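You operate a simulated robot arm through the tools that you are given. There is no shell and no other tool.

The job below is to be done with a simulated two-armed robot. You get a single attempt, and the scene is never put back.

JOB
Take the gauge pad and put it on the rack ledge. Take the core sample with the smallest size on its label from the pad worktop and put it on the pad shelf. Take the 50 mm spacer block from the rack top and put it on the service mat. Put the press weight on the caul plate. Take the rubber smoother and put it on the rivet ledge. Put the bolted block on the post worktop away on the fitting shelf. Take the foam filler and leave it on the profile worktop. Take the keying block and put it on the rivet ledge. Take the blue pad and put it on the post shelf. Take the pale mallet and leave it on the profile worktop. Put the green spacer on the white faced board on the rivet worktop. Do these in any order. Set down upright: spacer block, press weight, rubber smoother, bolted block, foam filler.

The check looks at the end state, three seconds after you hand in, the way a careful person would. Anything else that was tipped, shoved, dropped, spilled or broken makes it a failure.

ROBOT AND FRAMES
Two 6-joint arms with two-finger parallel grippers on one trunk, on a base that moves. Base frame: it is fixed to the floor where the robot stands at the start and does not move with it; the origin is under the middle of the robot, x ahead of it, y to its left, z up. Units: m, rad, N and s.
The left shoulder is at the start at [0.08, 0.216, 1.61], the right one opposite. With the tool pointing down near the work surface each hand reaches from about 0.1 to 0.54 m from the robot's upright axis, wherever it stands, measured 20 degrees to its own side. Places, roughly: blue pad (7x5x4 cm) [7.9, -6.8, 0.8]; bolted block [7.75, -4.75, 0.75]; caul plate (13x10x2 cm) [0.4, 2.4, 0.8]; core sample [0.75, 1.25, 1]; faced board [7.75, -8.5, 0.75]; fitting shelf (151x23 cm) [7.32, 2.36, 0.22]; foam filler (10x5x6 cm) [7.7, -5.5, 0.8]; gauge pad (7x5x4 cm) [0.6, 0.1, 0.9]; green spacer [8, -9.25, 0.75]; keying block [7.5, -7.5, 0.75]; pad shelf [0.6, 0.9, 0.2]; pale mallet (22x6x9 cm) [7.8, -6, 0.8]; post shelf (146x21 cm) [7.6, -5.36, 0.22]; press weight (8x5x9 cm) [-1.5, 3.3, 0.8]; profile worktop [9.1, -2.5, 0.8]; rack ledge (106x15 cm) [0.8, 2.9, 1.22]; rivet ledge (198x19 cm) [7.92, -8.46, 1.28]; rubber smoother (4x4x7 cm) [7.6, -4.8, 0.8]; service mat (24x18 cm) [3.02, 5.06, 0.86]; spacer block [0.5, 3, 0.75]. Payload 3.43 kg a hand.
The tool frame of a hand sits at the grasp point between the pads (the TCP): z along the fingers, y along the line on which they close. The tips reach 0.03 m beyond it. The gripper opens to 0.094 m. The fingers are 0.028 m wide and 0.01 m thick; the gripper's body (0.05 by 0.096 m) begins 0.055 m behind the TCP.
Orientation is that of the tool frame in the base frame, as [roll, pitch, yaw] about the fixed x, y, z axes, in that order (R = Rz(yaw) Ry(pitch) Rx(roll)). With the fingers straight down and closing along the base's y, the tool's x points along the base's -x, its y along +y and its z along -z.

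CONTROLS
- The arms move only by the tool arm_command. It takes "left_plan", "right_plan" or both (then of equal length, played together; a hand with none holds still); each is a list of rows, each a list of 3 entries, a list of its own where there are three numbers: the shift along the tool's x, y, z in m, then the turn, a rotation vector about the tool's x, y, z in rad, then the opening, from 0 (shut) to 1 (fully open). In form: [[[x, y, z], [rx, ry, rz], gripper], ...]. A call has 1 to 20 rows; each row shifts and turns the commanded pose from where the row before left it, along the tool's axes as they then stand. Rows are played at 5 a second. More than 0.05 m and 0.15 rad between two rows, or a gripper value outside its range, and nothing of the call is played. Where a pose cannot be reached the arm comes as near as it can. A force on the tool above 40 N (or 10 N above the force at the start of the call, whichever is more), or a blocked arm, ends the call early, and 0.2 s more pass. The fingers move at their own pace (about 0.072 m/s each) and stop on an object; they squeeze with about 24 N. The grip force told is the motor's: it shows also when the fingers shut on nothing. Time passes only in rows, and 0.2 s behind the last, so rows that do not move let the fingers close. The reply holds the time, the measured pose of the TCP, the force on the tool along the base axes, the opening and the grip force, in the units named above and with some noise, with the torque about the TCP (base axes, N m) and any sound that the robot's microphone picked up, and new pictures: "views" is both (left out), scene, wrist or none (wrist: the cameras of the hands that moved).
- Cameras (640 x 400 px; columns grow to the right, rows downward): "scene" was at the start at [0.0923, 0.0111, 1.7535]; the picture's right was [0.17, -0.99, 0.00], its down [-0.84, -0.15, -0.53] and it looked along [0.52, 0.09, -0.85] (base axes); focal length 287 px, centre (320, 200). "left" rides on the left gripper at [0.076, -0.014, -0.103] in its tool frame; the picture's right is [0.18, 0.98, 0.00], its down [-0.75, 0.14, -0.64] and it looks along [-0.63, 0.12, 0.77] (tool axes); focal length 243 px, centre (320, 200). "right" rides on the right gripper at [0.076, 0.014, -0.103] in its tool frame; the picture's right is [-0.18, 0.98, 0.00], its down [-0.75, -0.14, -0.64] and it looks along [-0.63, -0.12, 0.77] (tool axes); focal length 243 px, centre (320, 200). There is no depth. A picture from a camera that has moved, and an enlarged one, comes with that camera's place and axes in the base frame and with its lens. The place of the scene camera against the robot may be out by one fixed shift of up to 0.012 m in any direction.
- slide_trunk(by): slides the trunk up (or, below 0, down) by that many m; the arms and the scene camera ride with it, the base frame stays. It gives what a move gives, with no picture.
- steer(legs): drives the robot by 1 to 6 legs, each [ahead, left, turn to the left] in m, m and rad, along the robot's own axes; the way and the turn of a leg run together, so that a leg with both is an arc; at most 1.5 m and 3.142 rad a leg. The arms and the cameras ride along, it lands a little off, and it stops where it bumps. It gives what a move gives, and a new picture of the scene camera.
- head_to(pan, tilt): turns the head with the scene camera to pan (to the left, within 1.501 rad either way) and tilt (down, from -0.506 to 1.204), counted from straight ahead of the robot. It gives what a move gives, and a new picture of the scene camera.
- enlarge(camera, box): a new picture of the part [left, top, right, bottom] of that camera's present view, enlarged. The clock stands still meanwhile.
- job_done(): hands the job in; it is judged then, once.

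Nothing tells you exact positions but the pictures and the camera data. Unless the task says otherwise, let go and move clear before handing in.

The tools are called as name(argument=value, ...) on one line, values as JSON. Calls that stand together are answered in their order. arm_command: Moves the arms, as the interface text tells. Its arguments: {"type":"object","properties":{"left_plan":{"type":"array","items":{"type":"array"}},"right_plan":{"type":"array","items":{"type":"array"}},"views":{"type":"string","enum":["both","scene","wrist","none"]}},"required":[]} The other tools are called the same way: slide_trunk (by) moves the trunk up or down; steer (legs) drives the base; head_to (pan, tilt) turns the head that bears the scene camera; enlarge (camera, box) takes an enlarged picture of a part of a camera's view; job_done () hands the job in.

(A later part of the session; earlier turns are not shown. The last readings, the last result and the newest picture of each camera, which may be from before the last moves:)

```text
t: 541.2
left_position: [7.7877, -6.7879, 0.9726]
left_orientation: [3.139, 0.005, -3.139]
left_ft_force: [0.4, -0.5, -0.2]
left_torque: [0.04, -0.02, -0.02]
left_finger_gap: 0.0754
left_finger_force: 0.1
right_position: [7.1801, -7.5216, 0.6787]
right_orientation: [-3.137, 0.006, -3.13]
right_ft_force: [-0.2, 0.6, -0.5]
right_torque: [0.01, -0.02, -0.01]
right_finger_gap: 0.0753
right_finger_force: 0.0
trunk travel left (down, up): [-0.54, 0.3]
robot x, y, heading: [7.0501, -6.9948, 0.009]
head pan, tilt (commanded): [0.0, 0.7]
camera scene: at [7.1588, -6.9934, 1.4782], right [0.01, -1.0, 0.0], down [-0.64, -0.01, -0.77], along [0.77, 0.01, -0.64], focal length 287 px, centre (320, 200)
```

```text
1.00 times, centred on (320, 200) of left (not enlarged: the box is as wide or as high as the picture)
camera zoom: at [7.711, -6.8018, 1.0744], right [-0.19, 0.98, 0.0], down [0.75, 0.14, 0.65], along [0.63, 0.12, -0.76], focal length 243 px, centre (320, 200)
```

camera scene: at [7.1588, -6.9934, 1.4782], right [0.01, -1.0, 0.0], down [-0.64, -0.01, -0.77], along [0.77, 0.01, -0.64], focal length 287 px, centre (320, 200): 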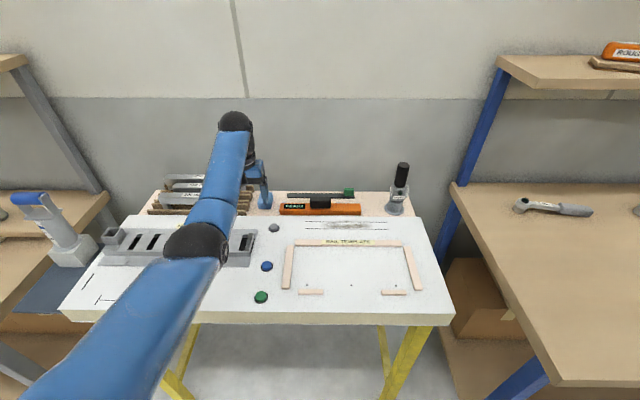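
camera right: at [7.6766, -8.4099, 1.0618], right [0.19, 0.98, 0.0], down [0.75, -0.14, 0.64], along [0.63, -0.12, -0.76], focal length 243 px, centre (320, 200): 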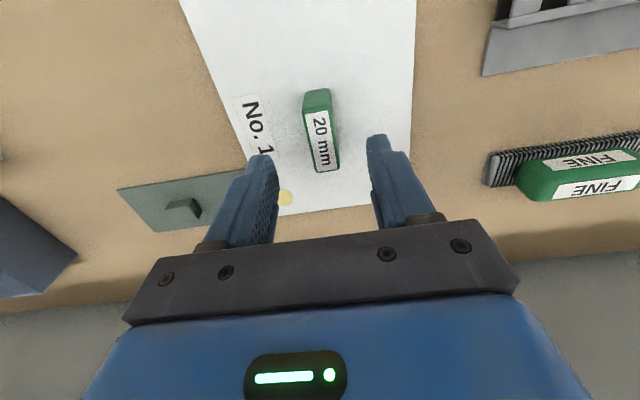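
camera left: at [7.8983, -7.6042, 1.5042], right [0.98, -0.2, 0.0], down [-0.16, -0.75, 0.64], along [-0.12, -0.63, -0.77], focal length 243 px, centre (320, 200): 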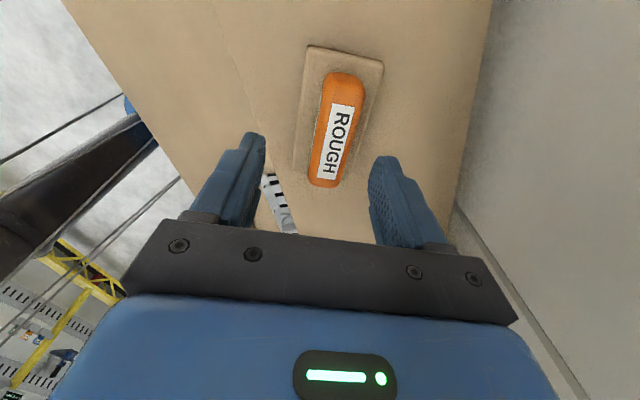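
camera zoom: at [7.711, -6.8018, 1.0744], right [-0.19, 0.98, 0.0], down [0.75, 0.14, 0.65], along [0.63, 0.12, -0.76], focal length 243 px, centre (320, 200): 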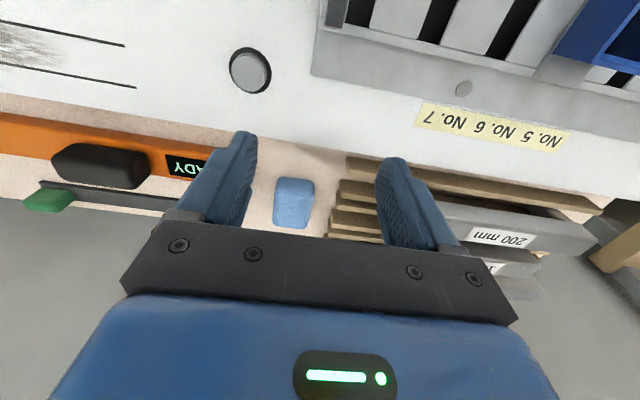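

arm_command(right_plan=[[[0.03, 0.01, 0], [0, 0, 0], 0.8], [[0.03, 0.01, 0], [0, 0, 0], 0.8], [[0, 0, 0], [0, 0, 0], 0.8]], left_plan=[[[0, -0.01, 0], [0, 0, 0], 0.68], [[0, 0, 0], [0, 0, 0], 0.68], [[0, 0, 0], [0, 0, 0], 0.68]], views="none")

steer(legs=[[0.1, 0.0, -0.005]])

enlarge(camera="left", box=[160, 50, 480, 250])

```text
t: 542.0
left_position: [7.7896, -6.8001, 0.9724]
left_orientation: [3.138, 0.003, -3.137]
left_ft_force: [0.2, 0.0, 0.2]
left_torque: [0.01, -0.02, -0.01]
left_finger_gap: 0.0639
left_finger_force: 0.0
right_position: [7.1202, -7.5021, 0.6775]
right_orientation: [-3.138, 0.005, -3.129]
right_ft_force: [0.0, 0.4, 0.6]
right_torque: [0.04, -0.01, 0.02]
right_finger_gap: 0.0754
right_finger_force: 0.0
trunk travel left (down, up): [-0.54, 0.3]
robot x, y, heading: [7.0481, -6.9966, 0.008]
head pan, tilt (commanded): [0.0, 0.7]
```

```text
t: 543.1
left_position: [7.8899, -6.8032, 0.9734]
left_orientation: [3.136, 0.004, 3.14]
left_ft_force: [0.3, -0.3, 0.2]
left_torque: [-0.01, -0.01, 0.01]
left_finger_gap: 0.0639
left_finger_force: 0.0
right_position: [7.2178, -7.5018, 0.6772]
right_orientation: [-3.136, 0.004, -3.134]
right_ft_force: [0.7, 0.2, 0.1]
right_torque: [0.02, 0.02, -0.04]
right_finger_gap: 0.0751
right_finger_force: 0.0
trunk travel left (down, up): [-0.54, 0.3]
robot x, y, heading: [7.1481, -6.9952, 0.004]
head pan, tilt (commanded): [0.0, 0.7]
camera scene: at [7.26, -6.9934, 1.4783], right [0.0, -1.0, 0.0], down [-0.64, 0.0, -0.77], along [0.77, 0.0, -0.64], focal length 287 px, centre (320, 200)
```

scene: 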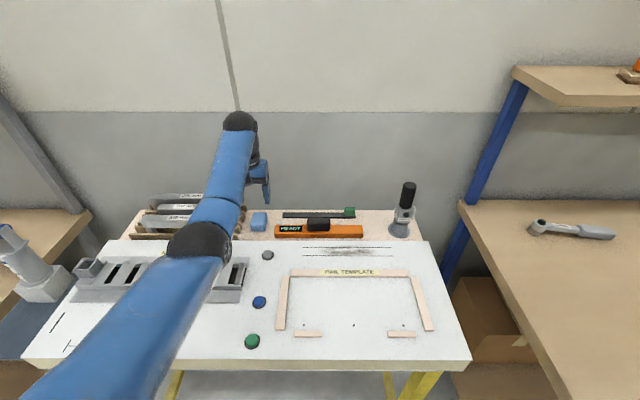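

```text
2.00 times, centred on (320, 150) of left
camera zoom: at [7.8142, -6.8164, 1.0754], right [-0.18, 0.98, 0.0], down [0.75, 0.14, 0.65], along [0.64, 0.12, -0.76], focal length 485 px, centre (320, 300)
```

zoom: 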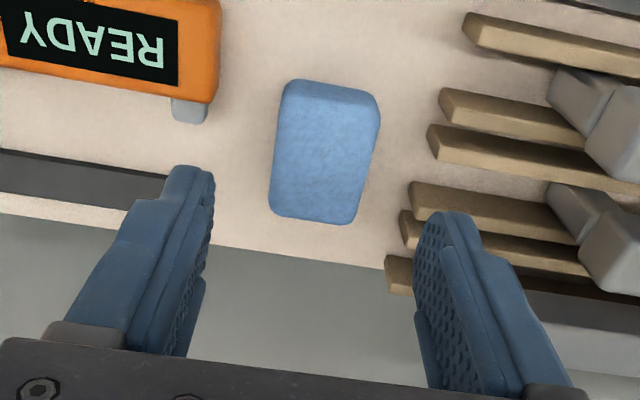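

steer(legs=[[0.036, 0.008, 0.0]])

slide_trunk(by=-0.09)

enlarge(camera="left", box=[160, 50, 480, 250])

```text
t: 544.0
left_position: [7.9241, -6.7969, 0.9771]
left_orientation: [3.138, 0.01, 3.139]
left_ft_force: [0.3, -0.8, 0.1]
left_torque: [0.07, -0.03, -0.01]
left_finger_gap: 0.0638
left_finger_force: 0.0
right_position: [7.2517, -7.4958, 0.677]
right_orientation: [-3.141, 0.009, -3.136]
right_ft_force: [-0.1, -0.4, -0.4]
right_torque: [0.02, -0.04, 0.0]
right_finger_gap: 0.0753
right_finger_force: 0.0
trunk travel left (down, up): [-0.54, 0.3]
robot x, y, heading: [7.1857, -6.9835, 0.003]
head pan, tilt (commanded): [0.0, 0.7]
camera scene: at [7.2912, -6.9869, 1.4788], right [0.0, -1.0, 0.0], down [-0.64, 0.0, -0.77], along [0.77, 0.0, -0.64], focal length 287 px, centre (320, 200)
```

scene: 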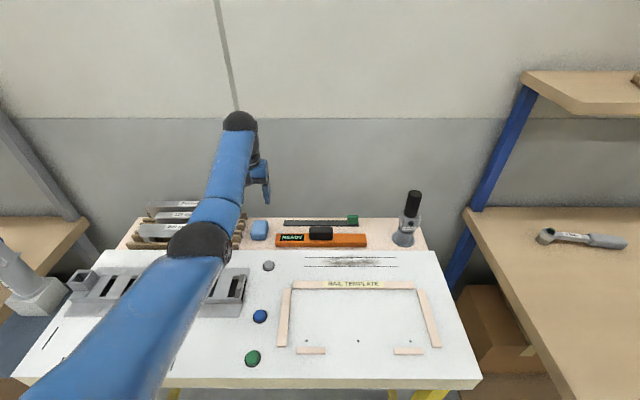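

```text
t: 545.2
left_position: [7.928, -6.796, 0.8831]
left_orientation: [3.141, 0.006, 3.138]
left_ft_force: [0.0, -0.1, -0.4]
left_torque: [0.0, 0.01, -0.01]
left_finger_gap: 0.0638
left_finger_force: 0.1
right_position: [7.2538, -7.4929, 0.5866]
right_orientation: [-3.137, 0.005, -3.137]
right_ft_force: [0.6, 0.2, 0.0]
right_torque: [0.0, 0.01, 0.0]
right_finger_gap: 0.0752
right_finger_force: 0.1
trunk travel left (down, up): [-0.45, 0.39]
robot x, y, heading: [7.1867, -6.9839, 0.002]
head pan, tilt (commanded): [0.0, 0.7]
```

```text
2.00 times, centred on (320, 150) of left
camera zoom: at [7.8511, -6.8087, 0.985], right [-0.18, 0.98, 0.0], down [0.75, 0.14, 0.65], along [0.64, 0.12, -0.76], focal length 485 px, centre (320, 300)
```

zoom: 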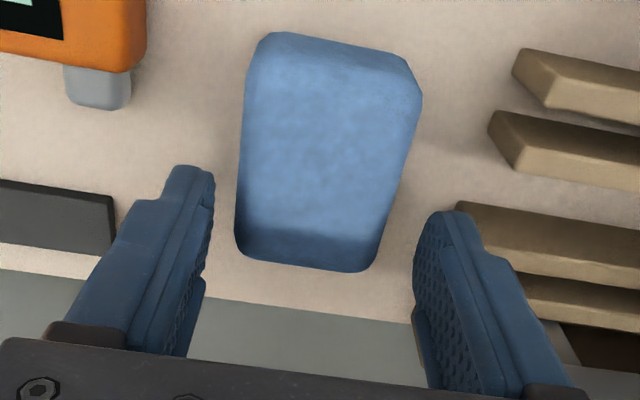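

arm_command(left_plan=[[[0.008, 0.003, 0], [0, 0, 0], 0.68], [[0, 0, 0], [0, 0, 0], 0.68]], views="none")

slide_trunk(by=-0.035)

enlarge(camera="left", box=[160, 50, 480, 250])

```text
t: 545.8
left_position: [7.9214, -6.7913, 0.8838]
left_orientation: [3.139, 0.006, 3.136]
left_ft_force: [-0.2, -0.2, 0.4]
left_torque: [-0.01, 0.01, 0.01]
left_finger_gap: 0.0637
left_finger_force: 0.1
right_position: [7.2546, -7.4932, 0.5878]
right_orientation: [-3.139, 0.006, -3.135]
right_ft_force: [0.2, 0.6, -0.5]
right_torque: [-0.02, -0.03, 0.03]
right_finger_gap: 0.0753
right_finger_force: 0.1
trunk travel left (down, up): [-0.45, 0.39]
robot x, y, heading: [7.1864, -6.9873, 0.003]
head pan, tilt (commanded): [0.0, 0.7]
```

```text
t: 546.6
left_position: [7.9232, -6.7911, 0.8597]
left_orientation: [3.138, 0.031, 3.138]
left_ft_force: [-8.7, -1.3, 16.6]
left_torque: [0.73, -0.01, 0.46]
left_finger_gap: 0.0626
left_finger_force: 0.0
right_position: [7.253, -7.4936, 0.5511]
right_orientation: [-3.139, 0.008, -3.135]
right_ft_force: [0.1, -0.2, 0.1]
right_torque: [0.01, 0.04, 0.0]
right_finger_gap: 0.0753
right_finger_force: 0.0
trunk travel left (down, up): [-0.415, 0.425]
robot x, y, heading: [7.185, -6.9848, 0.001]
head pan, tilt (commanded): [0.0, 0.7]
stopped: the force on the tool passed its limit at 44 N (the readings are from after the stop); the commanded pose is now the measured one
```

```text
2.00 times, centred on (320, 150) of left
camera zoom: at [7.8437, -6.8041, 0.9608], right [-0.18, 0.98, 0.0], down [0.73, 0.14, 0.67], along [0.65, 0.12, -0.75], focal length 485 px, centre (320, 300)
```

zoom: 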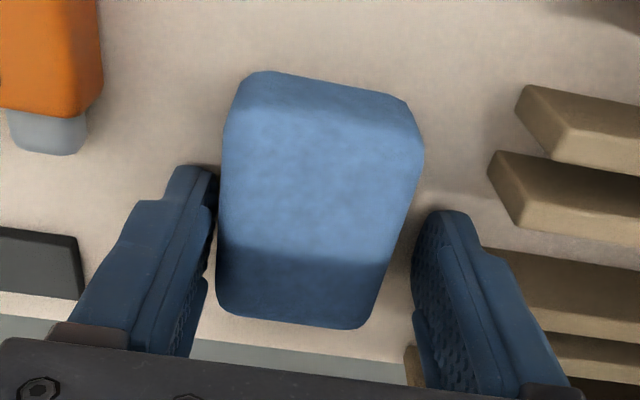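

The +y finger touched the end of a wooden strip. I raise slightly, narrow the opening and shift a little, then go down.

arm_command(left_plan=[[[0, 0, -0.012], [0, 0, 0], 0.62], [[0, -0.002, 0], [0, 0.02, 0], 0.62], [[0, 0, 0], [0, 0, 0], 0.62], [[0, 0, 0.01], [0, 0, 0], 0.62], [[0, 0, 0.008], [0, 0, 0], 0.62], [[0, 0, 0], [0, 0, 0], 0.62]], views="wrist")

```text
t: 548.0
left_position: [7.9251, -6.7934, 0.8606]
left_orientation: [3.138, 0.023, 3.137]
left_ft_force: [-11.7, 1.7, 16.0]
left_torque: [-0.51, 0.57, -0.47]
left_finger_gap: 0.0582
left_finger_force: 0.1
right_position: [7.2523, -7.4929, 0.5523]
right_orientation: [-3.138, 0.009, -3.135]
right_ft_force: [-0.4, -0.3, -1.1]
right_torque: [-0.02, -0.01, -0.03]
right_finger_gap: 0.0754
right_finger_force: 0.2
trunk travel left (down, up): [-0.415, 0.425]
robot x, y, heading: [7.1864, -6.985, 0.008]
head pan, tilt (commanded): [0.0, 0.7]
stopped in row 6 (left hand): the force on the tool passed its limit at 42 N (the readings are from after the stop); the commanded pose is now the measured one
camera left: at [7.8459, -6.8053, 0.9612], right [-0.18, 0.98, 0.0], down [0.74, 0.14, 0.66], along [0.65, 0.12, -0.75], focal length 243 px, centre (320, 200)
```

left: 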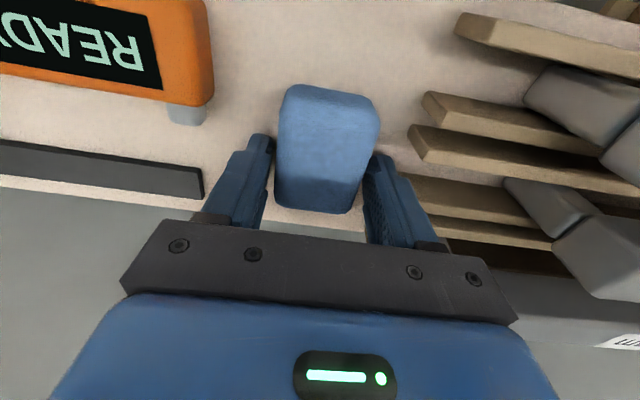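

arm_command(left_plan=[[[0, 0, -0.006], [0, -0.015, 0], 0.62], [[0, 0, 0], [0, 0, 0], 0.4], [[0, 0, 0], [0, 0, 0], 0.4], [[0, 0, 0], [0, 0, 0], 0.4], [[0, 0, 0], [0, 0, 0], 0.4]], views="wrist")

```text
t: 549.2
left_position: [7.9273, -6.7929, 0.8613]
left_orientation: [3.14, 0.032, 3.138]
left_ft_force: [0.1, 0.0, -0.2]
left_torque: [-0.01, 0.0, -0.03]
left_finger_gap: 0.0494
left_finger_force: 23.9
right_position: [7.2541, -7.4932, 0.5521]
right_orientation: [-3.138, 0.005, -3.134]
right_ft_force: [0.1, 0.5, 0.2]
right_torque: [0.03, -0.03, -0.01]
right_finger_gap: 0.0751
right_finger_force: 0.0
trunk travel left (down, up): [-0.415, 0.425]
robot x, y, heading: [7.1886, -6.984, 0.003]
head pan, tilt (commanded): [0.0, 0.7]
camera left: at [7.8478, -6.8053, 0.9608], right [-0.18, 0.98, 0.0], down [0.73, 0.14, 0.67], along [0.66, 0.12, -0.75], focal length 243 px, centre (320, 200)
```

left: 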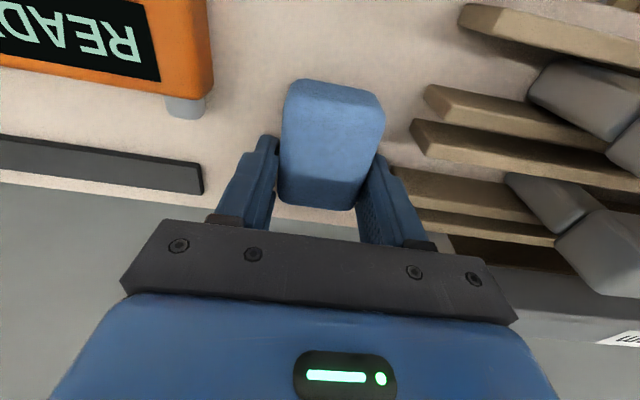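

arm_command(left_plan=[[[0, 0, -0.006], [0, 0, 0], 0.4], [[0, 0, -0.01], [0, 0, 0], 0.4], [[0, 0, 0], [0, 0, 0], 0.4]], views="none")

slide_trunk(by=0.12)

steer(legs=[[-0.6, 0.0, 0.0]])

enlarge(camera="left", box=[0, 0, 640, 400])

```text
t: 550.0
left_position: [7.9286, -6.7918, 0.8783]
left_orientation: [3.14, 0.034, 3.139]
left_ft_force: [0.4, 0.4, 0.5]
left_torque: [0.01, 0.0, -0.01]
left_finger_gap: 0.0497
left_finger_force: 23.8
right_position: [7.2545, -7.4942, 0.5515]
right_orientation: [-3.138, 0.005, -3.136]
right_ft_force: [0.3, -0.8, 0.7]
right_torque: [0.05, -0.03, -0.04]
right_finger_gap: 0.0754
right_finger_force: 0.1
trunk travel left (down, up): [-0.415, 0.425]
robot x, y, heading: [7.1868, -6.9864, 0.003]
head pan, tilt (commanded): [0.0, 0.7]
```

```text
t: 551.5
left_position: [7.926, -6.7942, 0.9975]
left_orientation: [3.138, 0.034, 3.139]
left_ft_force: [0.1, 0.9, -0.3]
left_torque: [0.0, 0.0, 0.0]
left_finger_gap: 0.0496
left_finger_force: 24.5
right_position: [7.255, -7.494, 0.6714]
right_orientation: [-3.138, 0.006, -3.136]
right_ft_force: [-0.1, 0.3, 0.4]
right_torque: [0.0, -0.01, -0.02]
right_finger_gap: 0.0751
right_finger_force: 0.1
trunk travel left (down, up): [-0.535, 0.305]
robot x, y, heading: [7.1848, -6.9841, 0.008]
head pan, tilt (commanded): [0.0, 0.7]
```

```text
t: 554.9
left_position: [7.3362, -6.8078, 0.9985]
left_orientation: [-3.141, 0.032, 3.107]
left_ft_force: [-0.5, -0.3, -0.2]
left_torque: [-0.02, 0.01, -0.02]
left_finger_gap: 0.0497
left_finger_force: 23.3
right_position: [6.6413, -7.4882, 0.6718]
right_orientation: [-3.137, 0.005, 3.119]
right_ft_force: [0.1, 0.3, -0.1]
right_torque: [0.04, 0.04, -0.06]
right_finger_gap: 0.0754
right_finger_force: 0.0
trunk travel left (down, up): [-0.535, 0.305]
robot x, y, heading: [6.5892, -6.9745, -0.027]
head pan, tilt (commanded): [0.0, 0.7]
camera scene: at [6.7006, -6.9822, 1.4728], right [-0.03, -1.0, 0.0], down [-0.64, 0.02, -0.76], along [0.76, -0.02, -0.64], focal length 287 px, centre (320, 200)
```

scene: 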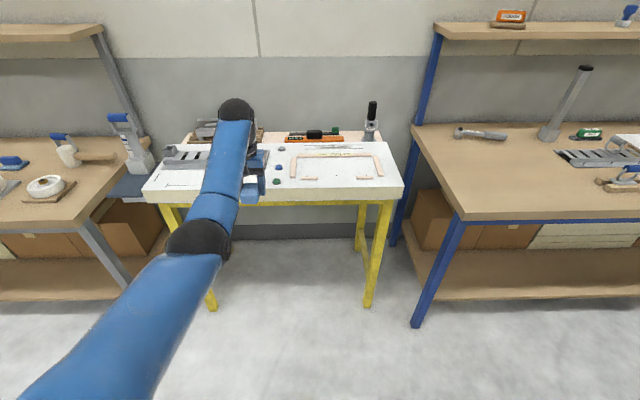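

```text
1.00 times, centred on (320, 200) of left (not enlarged: the box is as wide or as high as the picture)
camera zoom: at [7.256, -6.8195, 1.0977], right [-0.15, 0.99, 0.0], down [0.74, 0.11, 0.67], along [0.66, 0.1, -0.75], focal length 243 px, centre (320, 200)
```

zoom: 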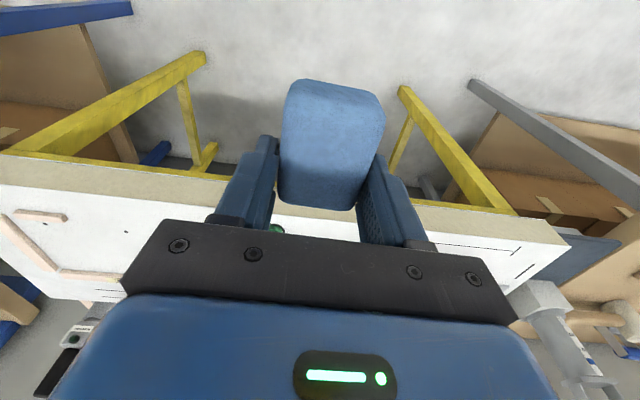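

Blue pad is held. I fold the left arm in along a safe path, raise the trunk for driving, and move to the post bench shelf.

arm_command(left_plan=[[[0.0073, 0, 0.0278], [0, 0, 0], 0.4], [[0.0073, 0, 0.0278], [0, 0, 0], 0.4], [[0.0073, 0, 0.0278], [0, 0, 0], 0.4], [[0.02, 0, 0.0333], [0, 0, 0], 0.4], [[0.02, 0, 0.0333], [0, 0, 0], 0.4], [[0.02, 0, 0.0333], [0, 0, 0], 0.4], [[0.025, 0, 0.025], [0, 0, 0], 0.4], [[0.025, 0, 0.025], [0, 0, 0], 0.4], [[0.025, 0, 0.025], [0, 0, 0], 0.4], [[0.025, 0, 0.025], [0, 0, 0], 0.4], [[0.0225, 0, 0.025], [0, 0, 0], 0.4], [[0.0225, 0, 0.025], [0, 0, 0], 0.4], [[0.0225, 0, 0.025], [0, 0, 0], 0.4], [[0.0225, 0, 0.025], [0, 0, 0], 0.4], [[0, 0, 0], [0, 0, 0], 0.4]], views="none")

slide_trunk(by=0.305)

steer(legs=[[0.0, 0.0, 0.027], [0.0, 1.4, 0.0]])

head_to(pan=0.0, tilt=0.9)

```text
t: 558.1
left_position: [7.0768, -6.796, 0.6079]
left_orientation: [3.14, 0.033, 3.107]
left_ft_force: [-0.1, 0.6, -0.6]
left_torque: [0.0, 0.01, 0.03]
left_finger_gap: 0.0496
left_finger_force: 23.9
right_position: [6.6413, -7.4886, 0.673]
right_orientation: [-3.137, 0.003, 3.118]
right_ft_force: [-0.5, -0.3, 0.6]
right_torque: [0.03, 0.01, 0.04]
right_finger_gap: 0.0752
right_finger_force: 0.1
trunk travel left (down, up): [-0.535, 0.305]
robot x, y, heading: [6.5888, -6.9748, -0.027]
head pan, tilt (commanded): [0.0, 0.7]
```

```text
t: 561.1
left_position: [7.0774, -6.7953, 0.9133]
left_orientation: [3.14, 0.031, 3.108]
left_ft_force: [0.1, -0.2, -0.4]
left_torque: [0.02, -0.03, -0.01]
left_finger_gap: 0.0494
left_finger_force: 23.6
right_position: [6.6424, -7.4891, 0.9783]
right_orientation: [-3.138, 0.005, 3.117]
right_ft_force: [-0.4, -0.3, -0.4]
right_torque: [0.01, 0.02, -0.01]
right_finger_gap: 0.0752
right_finger_force: 0.1
trunk travel left (down, up): [-0.84, 0.0]
robot x, y, heading: [6.5868, -6.9806, -0.027]
head pan, tilt (commanded): [0.0, 0.7]
```

```text
t: 568.5
left_position: [7.034, -5.3596, 0.9139]
left_orientation: [3.139, 0.032, -3.11]
left_ft_force: [-0.1, 0.5, -1.0]
left_torque: [0.0, -0.01, -0.05]
left_finger_gap: 0.0492
left_finger_force: 24.3
right_position: [6.6475, -6.0801, 0.9773]
right_orientation: [-3.137, 0.007, -3.1]
right_ft_force: [0.9, 0.5, 0.0]
right_torque: [0.01, -0.04, 0.0]
right_finger_gap: 0.0754
right_finger_force: 0.1
trunk travel left (down, up): [-0.84, 0.0]
robot x, y, heading: [6.563, -5.5771, 0.038]
head pan, tilt (commanded): [0.0, 0.7]
camera scene: at [6.671, -5.5718, 1.7779], right [0.04, -1.0, 0.0], down [-0.64, -0.03, -0.76], along [0.76, 0.03, -0.64], focal length 287 px, centre (320, 200)
```

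scene: 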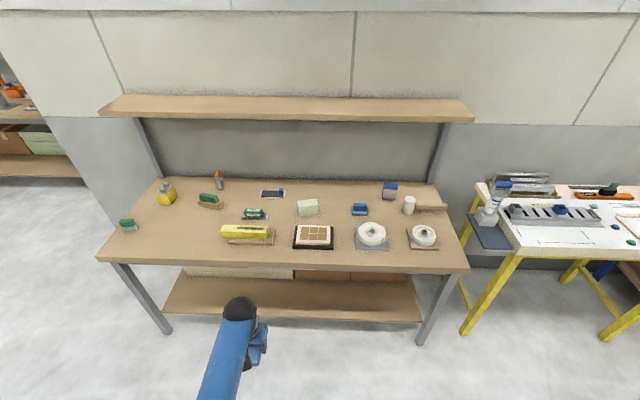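

```text
t: 569.2
left_position: [7.0359, -5.3618, 0.9134]
left_orientation: [3.14, 0.031, -3.111]
left_ft_force: [-0.4, -0.5, -0.3]
left_torque: [0.0, -0.06, 0.0]
left_finger_gap: 0.0497
left_finger_force: 24.1
right_position: [6.6469, -6.0796, 0.9775]
right_orientation: [-3.138, 0.007, -3.099]
right_ft_force: [-0.4, 0.2, 0.4]
right_torque: [0.0, 0.01, 0.0]
right_finger_gap: 0.0752
right_finger_force: 0.1
trunk travel left (down, up): [-0.84, 0.0]
robot x, y, heading: [6.564, -5.5731, 0.038]
head pan, tilt (commanded): [0.0, 0.901]
camera scene: at [6.6617, -5.5713, 1.7618], right [0.04, -1.0, 0.0], down [-0.78, -0.03, -0.62], along [0.62, 0.02, -0.78], focal length 287 px, centre (320, 200)
```

scene: 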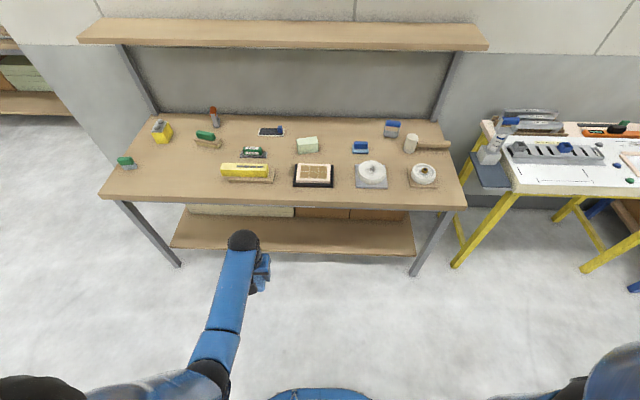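

steer(legs=[[0.0, 0.0, -0.038]])

slide_trunk(by=-0.4)

slide_trunk(by=-0.205)

steer(legs=[[0.35, 0.0, 0.0]])

enlarge(camera="left", box=[0, 0, 640, 400])

```text
t: 570.0
left_position: [7.0417, -5.3766, 0.9129]
left_orientation: [3.142, 0.032, 3.136]
left_ft_force: [-0.1, 1.1, -0.5]
left_torque: [0.01, 0.0, -0.01]
left_finger_gap: 0.0494
left_finger_force: 24.1
right_position: [6.6264, -6.0825, 0.9783]
right_orientation: [-3.138, 0.004, -3.138]
right_ft_force: [-0.4, -0.2, 0.2]
right_torque: [-0.02, -0.01, -0.02]
right_finger_gap: 0.075
right_finger_force: 0.0
trunk travel left (down, up): [-0.84, 0.0]
robot x, y, heading: [6.5606, -5.5758, 0.003]
head pan, tilt (commanded): [0.0, 0.901]
camera scene: at [6.6618, -5.5739, 1.7618], right [0.0, -1.0, 0.0], down [-0.78, 0.0, -0.62], along [0.62, 0.0, -0.78], focal length 287 px, centre (320, 200)
```

scene: 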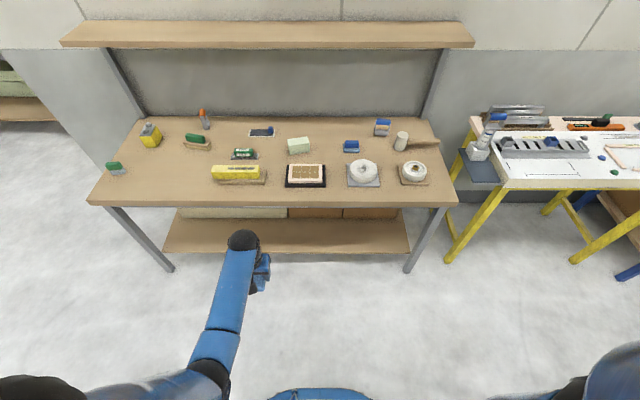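

```text
t: 573.8
left_position: [7.0414, -5.3792, 0.5135]
left_orientation: [3.14, 0.035, 3.137]
left_ft_force: [0.0, -0.4, 0.1]
left_torque: [0.0, -0.01, -0.03]
left_finger_gap: 0.0498
left_finger_force: 24.0
right_position: [6.6274, -6.0838, 0.5776]
right_orientation: [-3.138, 0.006, -3.136]
right_ft_force: [0.2, -0.2, -0.8]
right_torque: [0.02, 0.0, 0.02]
right_finger_gap: 0.0752
right_finger_force: 0.0
trunk travel left (down, up): [-0.44, 0.4]
robot x, y, heading: [6.5635, -5.5754, 0.003]
head pan, tilt (commanded): [0.0, 0.901]
```

```text
t: 576.0
left_position: [7.0409, -5.3771, 0.31]
left_orientation: [3.14, 0.034, 3.137]
left_ft_force: [0.4, 0.1, -0.5]
left_torque: [-0.02, -0.05, 0.05]
left_finger_gap: 0.0495
left_finger_force: 24.0
right_position: [6.6286, -6.0832, 0.3721]
right_orientation: [-3.137, 0.005, -3.136]
right_ft_force: [-0.7, -0.3, -1.7]
right_torque: [0.0, -0.02, -0.01]
right_finger_gap: 0.0751
right_finger_force: 0.1
trunk travel left (down, up): [-0.235, 0.605]
robot x, y, heading: [6.5611, -5.5766, 0.005]
head pan, tilt (commanded): [0.0, 0.901]
```

```text
t: 578.3
left_position: [7.3828, -5.3705, 0.3082]
left_orientation: [3.139, 0.031, -3.137]
left_ft_force: [-0.7, 0.3, -0.5]
left_torque: [-0.01, -0.01, -0.02]
left_finger_gap: 0.0495
left_finger_force: 23.9
right_position: [6.9753, -6.0794, 0.3722]
right_orientation: [-3.138, 0.002, -3.126]
right_ft_force: [0.2, 0.9, -0.2]
right_torque: [0.01, 0.0, -0.01]
right_finger_gap: 0.0753
right_finger_force: 0.1
trunk travel left (down, up): [-0.235, 0.605]
robot x, y, heading: [6.9048, -5.5734, 0.011]
head pan, tilt (commanded): [0.0, 0.901]
camera scene: at [7.0051, -5.5714, 1.1567], right [0.01, -1.0, 0.0], down [-0.78, -0.01, -0.62], along [0.62, 0.01, -0.78], focal length 287 px, centre (320, 200)
```

scene: 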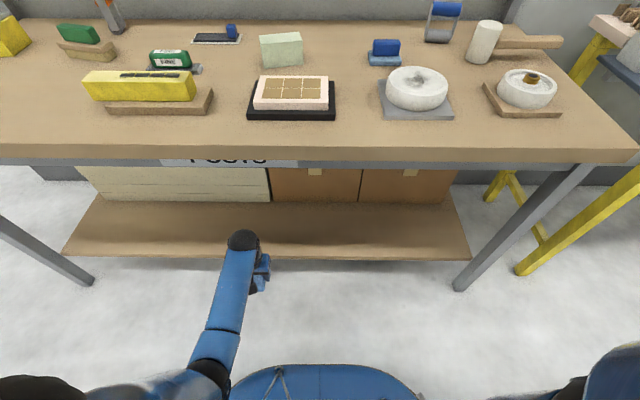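

```text
1.00 times, centred on (320, 200) of left (not enlarged: the box is as wide or as high as the picture)
camera zoom: at [7.3034, -5.3846, 0.4085], right [-0.19, 0.98, 0.0], down [0.73, 0.14, 0.67], along [0.65, 0.12, -0.75], focal length 243 px, centre (320, 200)
```

zoom: 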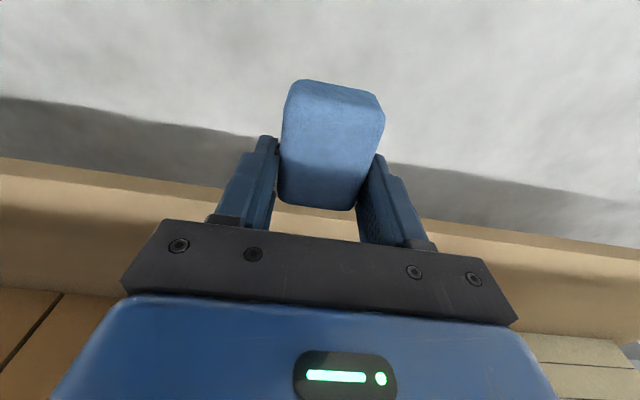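

steer(legs=[[0.2, 0.0, -0.008]])

arm_command(left_plan=[[[0, 0, 0.02], [0, 0, 0], 0.4], [[0, 0, 0.015], [0, 0, 0], 0.4], [[0, 0, 0.008], [0, 0, 0], 0.4], [[0, 0, 0], [0, 0, 0], 0.4]], views="wrist")

```text
t: 579.9
left_position: [7.5869, -5.3755, 0.3074]
left_orientation: [3.138, 0.031, 3.132]
left_ft_force: [-0.3, -0.2, -0.9]
left_torque: [-0.05, 0.01, -0.05]
left_finger_gap: 0.0494
left_finger_force: 23.5
right_position: [7.1718, -6.0793, 0.3716]
right_orientation: [-3.138, 0.005, -3.138]
right_ft_force: [-1.3, 0.7, -0.4]
right_torque: [0.0, 0.02, 0.0]
right_finger_gap: 0.0753
right_finger_force: 0.1
trunk travel left (down, up): [-0.235, 0.605]
robot x, y, heading: [7.1113, -5.5686, -0.0]
head pan, tilt (commanded): [0.0, 0.901]
camera scene: at [7.2079, -5.5714, 1.1566], right [0.0, -1.0, 0.0], down [-0.78, 0.0, -0.62], along [0.62, 0.0, -0.78], focal length 287 px, centre (320, 200)
```

scene: 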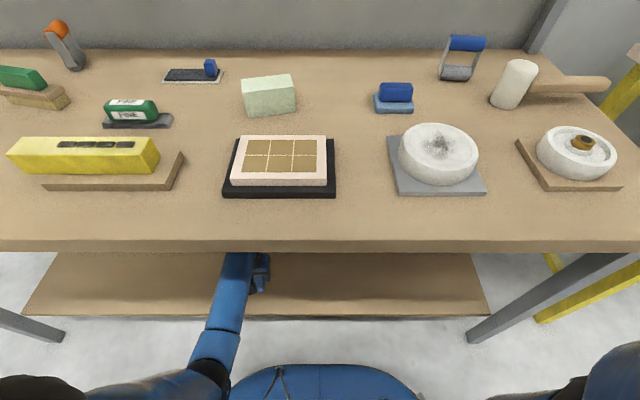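

```text
t: 580.9
left_position: [7.5899, -5.3758, 0.2631]
left_orientation: [3.14, 0.03, 3.133]
left_ft_force: [-0.9, 1.1, 0.1]
left_torque: [0.03, -0.01, -0.03]
left_finger_gap: 0.0494
left_finger_force: 23.6
right_position: [7.1714, -6.0795, 0.3723]
right_orientation: [-3.137, 0.006, -3.139]
right_ft_force: [-0.8, -0.1, -0.3]
right_torque: [0.0, 0.01, -0.01]
right_finger_gap: 0.0752
right_finger_force: 0.0
trunk travel left (down, up): [-0.235, 0.605]
robot x, y, heading: [7.1095, -5.5725, -0.001]
head pan, tilt (commanded): [0.0, 0.901]
camera left: at [7.51, -5.3887, 0.3642], right [-0.18, 0.98, 0.0], down [0.73, 0.13, 0.67], along [0.66, 0.11, -0.75], focal length 243 px, centre (320, 200)
```

left: 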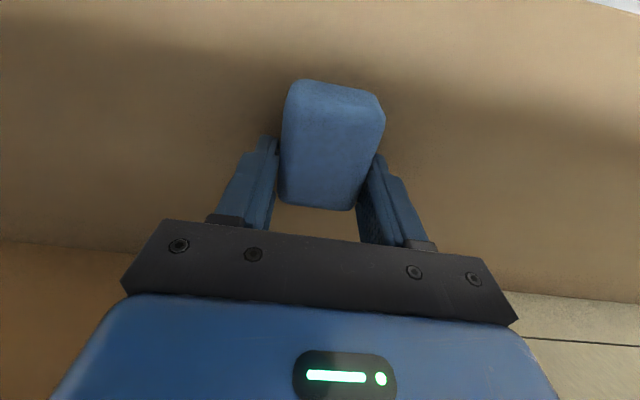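

arm_command(left_plan=[[[0, 0, 0.004], [0, 0, 0], 0.4], [[0, 0, 0.004], [0, 0, 0], 0.4], [[0, 0, 0], [0, 0, 0], 0.4]], views="none")

arm_command(left_plan=[[[0, 0, 0.003], [0, 0, 0], 0.4], [[0, 0, 0], [0, 0, 0], 0.4]], views="none")

```text
t: 581.7
left_position: [7.5895, -5.3757, 0.2552]
left_orientation: [3.139, 0.032, 3.133]
left_ft_force: [-0.3, 0.7, 0.4]
left_torque: [-0.02, -0.05, 0.01]
left_finger_gap: 0.0494
left_finger_force: 23.9
right_position: [7.1716, -6.0795, 0.3723]
right_orientation: [-3.139, 0.005, -3.14]
right_ft_force: [0.8, 0.6, 0.3]
right_torque: [-0.03, 0.02, 0.0]
right_finger_gap: 0.0751
right_finger_force: 0.1
trunk travel left (down, up): [-0.235, 0.605]
robot x, y, heading: [7.1055, -5.5719, -0.003]
head pan, tilt (commanded): [0.0, 0.901]
```

```text
t: 582.3
left_position: [7.5908, -5.3754, 0.2544]
left_orientation: [3.14, 0.031, 3.132]
left_ft_force: [0.5, -0.7, -1.4]
left_torque: [-0.01, 0.02, -0.02]
left_finger_gap: 0.0494
left_finger_force: 23.7
right_position: [7.1708, -6.0786, 0.3716]
right_orientation: [-3.137, 0.006, -3.141]
right_ft_force: [0.0, -0.8, -0.1]
right_torque: [0.0, 0.01, 0.01]
right_finger_gap: 0.0753
right_finger_force: 0.0
trunk travel left (down, up): [-0.235, 0.605]
robot x, y, heading: [7.1048, -5.5688, 0.002]
head pan, tilt (commanded): [0.0, 0.901]
```

arm_command(left_plan=[[[0, 0, 0.003], [0, 0, 0], 0.4], [[0, 0, 0], [0, 0, 0], 0.4]], views="none")

arm_command(left_plan=[[[0, 0, 0.003], [0, 0, 0], 0.4], [[0, 0, 0], [0, 0, 0], 0.4]], views="wrist")

```text
t: 582.9
left_position: [7.5901, -5.375, 0.2508]
left_orientation: [3.141, 0.031, 3.136]
left_ft_force: [0.7, 1.4, -0.7]
left_torque: [-0.01, -0.01, -0.02]
left_finger_gap: 0.0494
left_finger_force: 24.1
right_position: [7.1717, -6.0792, 0.3712]
right_orientation: [-3.137, 0.006, -3.14]
right_ft_force: [0.2, -0.5, -0.6]
right_torque: [0.0, 0.02, 0.02]
right_finger_gap: 0.0752
right_finger_force: 0.0
trunk travel left (down, up): [-0.235, 0.605]
robot x, y, heading: [7.1073, -5.5721, 0.007]
head pan, tilt (commanded): [0.0, 0.901]
```

```text
t: 583.5
left_position: [7.5893, -5.3742, 0.25]
left_orientation: [3.138, 0.035, 3.134]
left_ft_force: [-8.3, 2.3, 24.4]
left_torque: [-0.29, 0.65, -0.22]
left_finger_gap: 0.0498
left_finger_force: 24.0
right_position: [7.171, -6.0802, 0.3723]
right_orientation: [-3.138, 0.007, -3.139]
right_ft_force: [0.1, -0.5, 0.0]
right_torque: [-0.02, 0.0, 0.0]
right_finger_gap: 0.075
right_finger_force: 0.1
trunk travel left (down, up): [-0.235, 0.605]
robot x, y, heading: [7.1053, -5.5733, 0.003]
head pan, tilt (commanded): [0.0, 0.901]
camera left: at [7.5102, -5.3878, 0.3503], right [-0.18, 0.98, 0.0], down [0.73, 0.13, 0.67], along [0.66, 0.12, -0.74], focal length 243 px, centre (320, 200)
```

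left: 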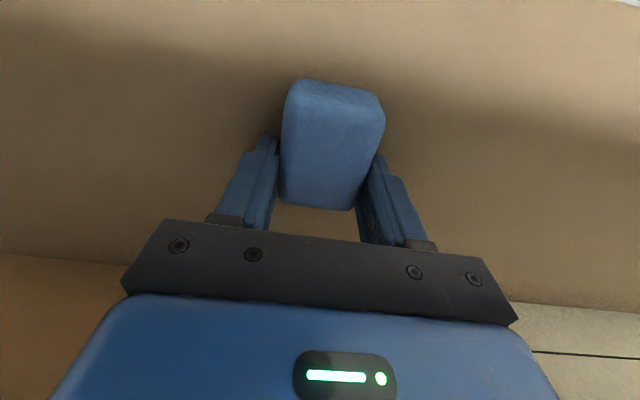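

Contact at z ≈ 0.25. I release and raise.

arm_command(left_plan=[[[0, 0, -0.003], [0, 0, 0], 0.6], [[0, 0, 0], [0, 0, 0], 0.7], [[0, 0, 0], [0, 0, 0], 0.75], [[0, 0, -0.02], [0, 0, 0], 0.75], [[0, 0, -0.03], [0, 0, 0], 0.75], [[0, 0, -0.02], [0, 0, 0], 0.75], [[0, 0, 0], [0, 0, 0], 0.75]], views="wrist")

```text
t: 585.1
left_position: [7.5874, -5.3738, 0.3217]
left_orientation: [3.14, 0.033, 3.134]
left_ft_force: [0.7, 0.4, 0.1]
left_torque: [0.02, 0.01, 0.04]
left_finger_gap: 0.0707
left_finger_force: 0.1
right_position: [7.1719, -6.0784, 0.3716]
right_orientation: [-3.138, 0.006, -3.139]
right_ft_force: [0.7, -0.3, -0.1]
right_torque: [0.01, -0.01, 0.0]
right_finger_gap: 0.0751
right_finger_force: 0.1
trunk travel left (down, up): [-0.235, 0.605]
robot x, y, heading: [7.1067, -5.5701, -0.001]
head pan, tilt (commanded): [0.0, 0.901]
camera left: at [7.5066, -5.388, 0.4211], right [-0.18, 0.98, 0.0], down [0.73, 0.13, 0.67], along [0.66, 0.11, -0.75], focal length 243 px, centre (320, 200)
```

left: 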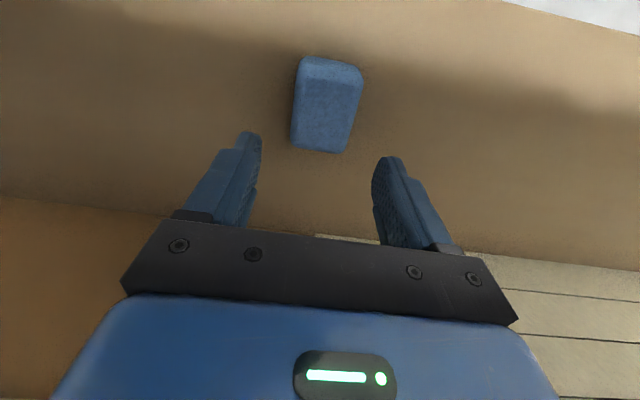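

Blue pad is on the post shelf. Now I back off, raise up, and prepare both hands (turned 90°) for the foam filler (left) and the pale mallet (right).

steer(legs=[[-0.55, 0.0, 0.0]])

slide_trunk(by=0.4)

slide_trunk(by=0.205)

arm_command(left_plan=[[[0, 0, 0], [0, 0.03, 0.143], 0.8], [[0, 0, 0], [0, 0, 0.143], 0.8], [[0, 0, 0], [0, 0, 0.143], 0.8], [[0, 0, 0], [0, 0, 0.143], 0.8], [[0, 0, 0], [0, 0, 0.143], 0.8], [[0, 0, 0], [0, 0, 0.143], 0.8], [[0, 0, 0], [0, 0, 0.143], 0.8], [[0, 0, 0], [0, 0, 0.143], 0.8], [[0, 0, 0], [0, 0, 0.143], 0.8], [[0, 0, 0], [0, 0, 0.143], 0.8], [[0, 0, 0], [0, 0, 0.143], 0.8], [[0, 0, 0], [0, 0, 0], 0.8]], right_plan=[[[-0.035, 0.0236, 0], [0, 0, 0], 0.95], [[-0.035, 0.0236, 0], [0, 0, 0], 0.95], [[-0.035, 0.0236, 0], [0, 0, 0], 0.95], [[-0.035, 0.0236, 0], [0, 0, 0], 0.95], [[-0.035, 0.0236, 0], [0, 0, 0], 0.95], [[-0.035, 0.0236, 0], [0, 0, 0], 0.95], [[-0.035, 0.0236, 0], [0, 0, 0], 0.95], [[-0.035, 0.0236, 0], [0, 0, 0], 0.95], [[-0.035, 0.0236, 0], [0, 0, 0], 0.95], [[-0.035, 0.0236, 0], [0, 0, 0], 0.95], [[-0.035, 0.0236, 0], [0, 0, 0], 0.95], [[0, 0, 0], [0, 0, 0], 0.95]], views="none")

arm_command(right_plan=[[[0, 0, 0], [0, 0, -0.143], 0.95], [[0, 0, 0], [0, 0, -0.143], 0.95], [[0, 0, 0], [0, 0, -0.143], 0.95], [[0, 0, 0], [0, 0, -0.143], 0.95], [[0, 0, 0], [0, 0, -0.143], 0.95], [[0, 0, 0], [0, 0, -0.143], 0.95], [[0, 0, 0], [0, 0, -0.143], 0.95], [[0, 0, 0], [0, 0, -0.143], 0.95], [[0, 0, 0], [0, 0, -0.143], 0.95], [[0, 0, 0], [0, 0, -0.143], 0.95], [[0, 0, 0], [0, 0, -0.143], 0.95], [[0, 0, 0], [0, 0, 0], 0.95]], views="scene")

```text
t: 588.2
left_position: [7.0419, -5.3738, 0.321]
left_orientation: [3.138, 0.034, 3.141]
left_ft_force: [-0.4, 0.0, 0.5]
left_torque: [0.01, 0.01, 0.0]
left_finger_gap: 0.0707
left_finger_force: 0.1
right_position: [6.6312, -6.0803, 0.373]
right_orientation: [-3.139, 0.006, -3.132]
right_ft_force: [-0.8, -0.2, 0.5]
right_torque: [0.01, 0.02, -0.03]
right_finger_gap: 0.0752
right_finger_force: 0.1
trunk travel left (down, up): [-0.235, 0.605]
robot x, y, heading: [6.5623, -5.5744, 0.005]
head pan, tilt (commanded): [0.0, 0.901]
camera scene: at [6.6633, -5.5725, 1.1568], right [0.01, -1.0, 0.0], down [-0.78, 0.0, -0.62], along [0.62, 0.0, -0.78], focal length 287 px, centre (320, 200)
```

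scene: 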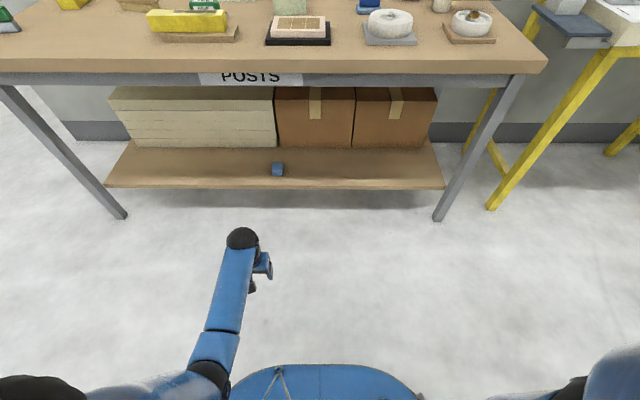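

```text
t: 592.1
left_position: [7.0426, -5.3736, 0.7211]
left_orientation: [3.14, 0.031, 3.141]
left_ft_force: [0.2, 0.9, 0.0]
left_torque: [-0.03, -0.02, -0.01]
left_finger_gap: 0.0704
left_finger_force: 0.1
right_position: [6.632, -6.0806, 0.7729]
right_orientation: [-3.139, 0.006, -3.132]
right_ft_force: [-0.8, -0.1, -0.3]
right_torque: [0.01, 0.0, -0.02]
right_finger_gap: 0.0751
right_finger_force: 0.1
trunk travel left (down, up): [-0.635, 0.205]
robot x, y, heading: [6.5618, -5.5709, 0.005]
head pan, tilt (commanded): [0.0, 0.901]
```

```text
t: 594.3
left_position: [7.0429, -5.3747, 0.9255]
left_orientation: [3.14, 0.031, 3.14]
left_ft_force: [1.1, 0.0, 0.2]
left_torque: [0.01, 0.04, 0.0]
left_finger_gap: 0.0703
left_finger_force: 0.1
right_position: [6.6327, -6.081, 0.9782]
right_orientation: [-3.138, 0.005, -3.133]
right_ft_force: [-0.6, 0.2, -0.1]
right_torque: [0.01, 0.04, 0.0]
right_finger_gap: 0.0751
right_finger_force: 0.0
trunk travel left (down, up): [-0.84, 0.0]
robot x, y, heading: [6.5642, -5.5718, 0.007]
head pan, tilt (commanded): [0.0, 0.901]
```

```text
t: 596.9
left_position: [7.0436, -5.3743, 0.9268]
left_orientation: [3.14, -0.003, 1.565]
left_ft_force: [1.1, 0.6, -0.2]
left_torque: [-0.03, -0.03, -0.02]
left_finger_gap: 0.0753
left_finger_force: 0.0
right_position: [7.0147, -5.817, 0.9824]
right_orientation: [-3.138, 0.004, -3.134]
right_ft_force: [-0.2, 0.0, 1.2]
right_torque: [-0.02, -0.02, 0.0]
right_finger_gap: 0.0894
right_finger_force: 0.0
trunk travel left (down, up): [-0.84, 0.0]
robot x, y, heading: [6.5642, -5.5675, 0.008]
head pan, tilt (commanded): [0.0, 0.901]
```

```text
t: 599.5
left_position: [7.0428, -5.3744, 0.9261]
left_orientation: [-3.14, -0.004, 1.569]
left_ft_force: [0.2, -0.2, 1.0]
left_torque: [-0.01, -0.01, -0.05]
left_finger_gap: 0.0756
left_finger_force: 0.0
right_position: [7.0141, -5.8193, 0.9783]
right_orientation: [-3.136, -0.002, -1.56]
right_ft_force: [0.4, 0.3, -0.7]
right_torque: [0.01, -0.02, -0.01]
right_finger_gap: 0.0893
right_finger_force: 0.0
trunk travel left (down, up): [-0.84, 0.0]
robot x, y, heading: [6.5663, -5.5711, 0.01]
head pan, tilt (commanded): [0.0, 0.901]
camera scene: at [6.6641, -5.5724, 1.7618], right [0.01, -1.0, 0.0], down [-0.78, -0.01, -0.62], along [0.62, 0.0, -0.78], focal length 287 px, centre (320, 200)
```

scene: 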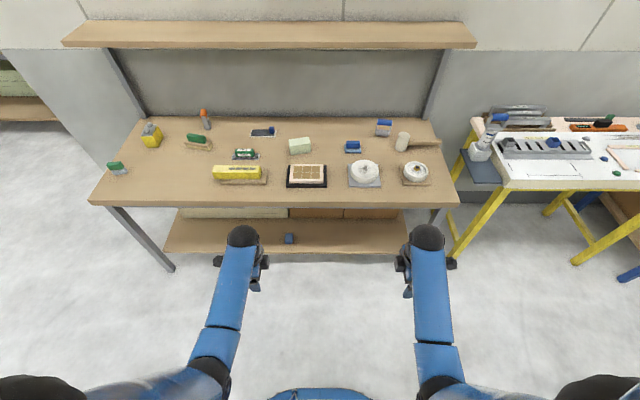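

arm_command(left_plan=[[[0.0125, 0.0285, -0.0075], [0, 0, 0], 0.8], [[0.0125, 0.0285, -0.0075], [0, 0, 0], 0.8], [[0.0125, 0.0285, -0.0075], [0, 0, 0], 0.8], [[0.0125, 0.0285, -0.0075], [0, 0, 0], 0.8], [[0, 0, 0], [0, 0, 0], 0.8]], right_plan=[[[0, -0.0375, 0], [0, 0, 0], 0.95], [[0, -0.0375, 0], [0, 0, 0], 0.95], [[0, -0.0375, 0], [0, 0, 0], 0.95], [[0, -0.0375, 0], [0, 0, 0], 0.95], [[0, 0, 0], [0, 0, 0], 0.95]], views="none")

steer(legs=[[0.0, -0.13, -0.01], [0.5, 0.0, 0.0]])

enlarge(camera="left", box=[0, 0, 640, 400])

enlarge(camera="right", box=[0, 0, 640, 400])

```text
t: 600.7
left_position: [7.1589, -5.3233, 0.9539]
left_orientation: [3.139, -0.003, 1.568]
left_ft_force: [0.1, 0.3, 0.1]
left_torque: [-0.02, -0.02, 0.03]
left_finger_gap: 0.0753
left_finger_force: 0.1
right_position: [7.1625, -5.818, 0.9789]
right_orientation: [-3.136, -0.003, -1.561]
right_ft_force: [0.5, -1.3, 0.5]
right_torque: [0.02, 0.0, 0.01]
right_finger_gap: 0.0894
right_finger_force: 0.1
trunk travel left (down, up): [-0.84, 0.0]
robot x, y, heading: [6.5636, -5.5718, 0.007]
head pan, tilt (commanded): [0.0, 0.901]
```

```text
t: 604.5
left_position: [7.6563, -5.4791, 0.9557]
left_orientation: [3.138, -0.004, 1.543]
left_ft_force: [0.2, -0.6, 0.7]
left_torque: [0.03, -0.03, 0.01]
left_finger_gap: 0.0751
left_finger_force: 0.1
right_position: [7.6506, -5.974, 0.9811]
right_orientation: [-3.136, -0.005, -1.584]
right_ft_force: [0.2, 0.3, 0.2]
right_torque: [0.01, 0.0, -0.04]
right_finger_gap: 0.0892
right_finger_force: 0.0
trunk travel left (down, up): [-0.84, 0.0]
robot x, y, heading: [7.0586, -5.7136, -0.02]
head pan, tilt (commanded): [0.0, 0.901]
camera scene: at [7.1564, -5.7167, 1.762], right [-0.02, -1.0, 0.0], down [-0.78, 0.01, -0.62], along [0.62, -0.01, -0.78], focal length 287 px, centre (320, 200)
```

scene: 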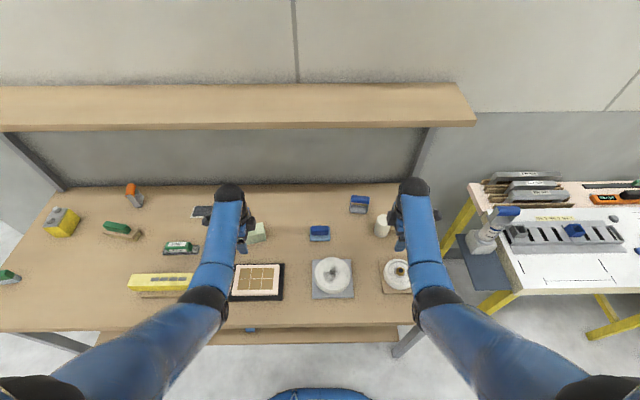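

```text
1.00 times, centred on (320, 200) of left (not enlarged: the box is as wide or as high as the picture)
camera zoom: at [7.6439, -5.4025, 1.0584], right [0.99, 0.16, 0.0], down [0.12, -0.76, 0.64], along [0.1, -0.63, -0.77], focal length 243 px, centre (320, 200)
```

zoom: 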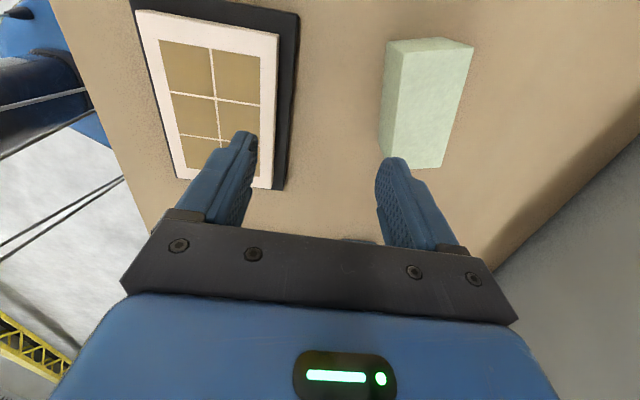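

```text
1.00 times, centred on (320, 200) of right (not enlarged: the box is as wide or as high as the picture)
camera zoom: at [7.6329, -6.0479, 1.0837], right [-0.98, 0.2, -0.01], down [0.15, 0.75, 0.64], along [0.13, 0.63, -0.77], focal length 243 px, centre (320, 200)
```

zoom: 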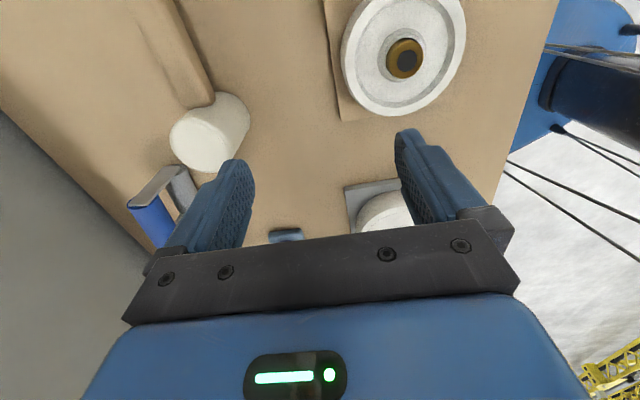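

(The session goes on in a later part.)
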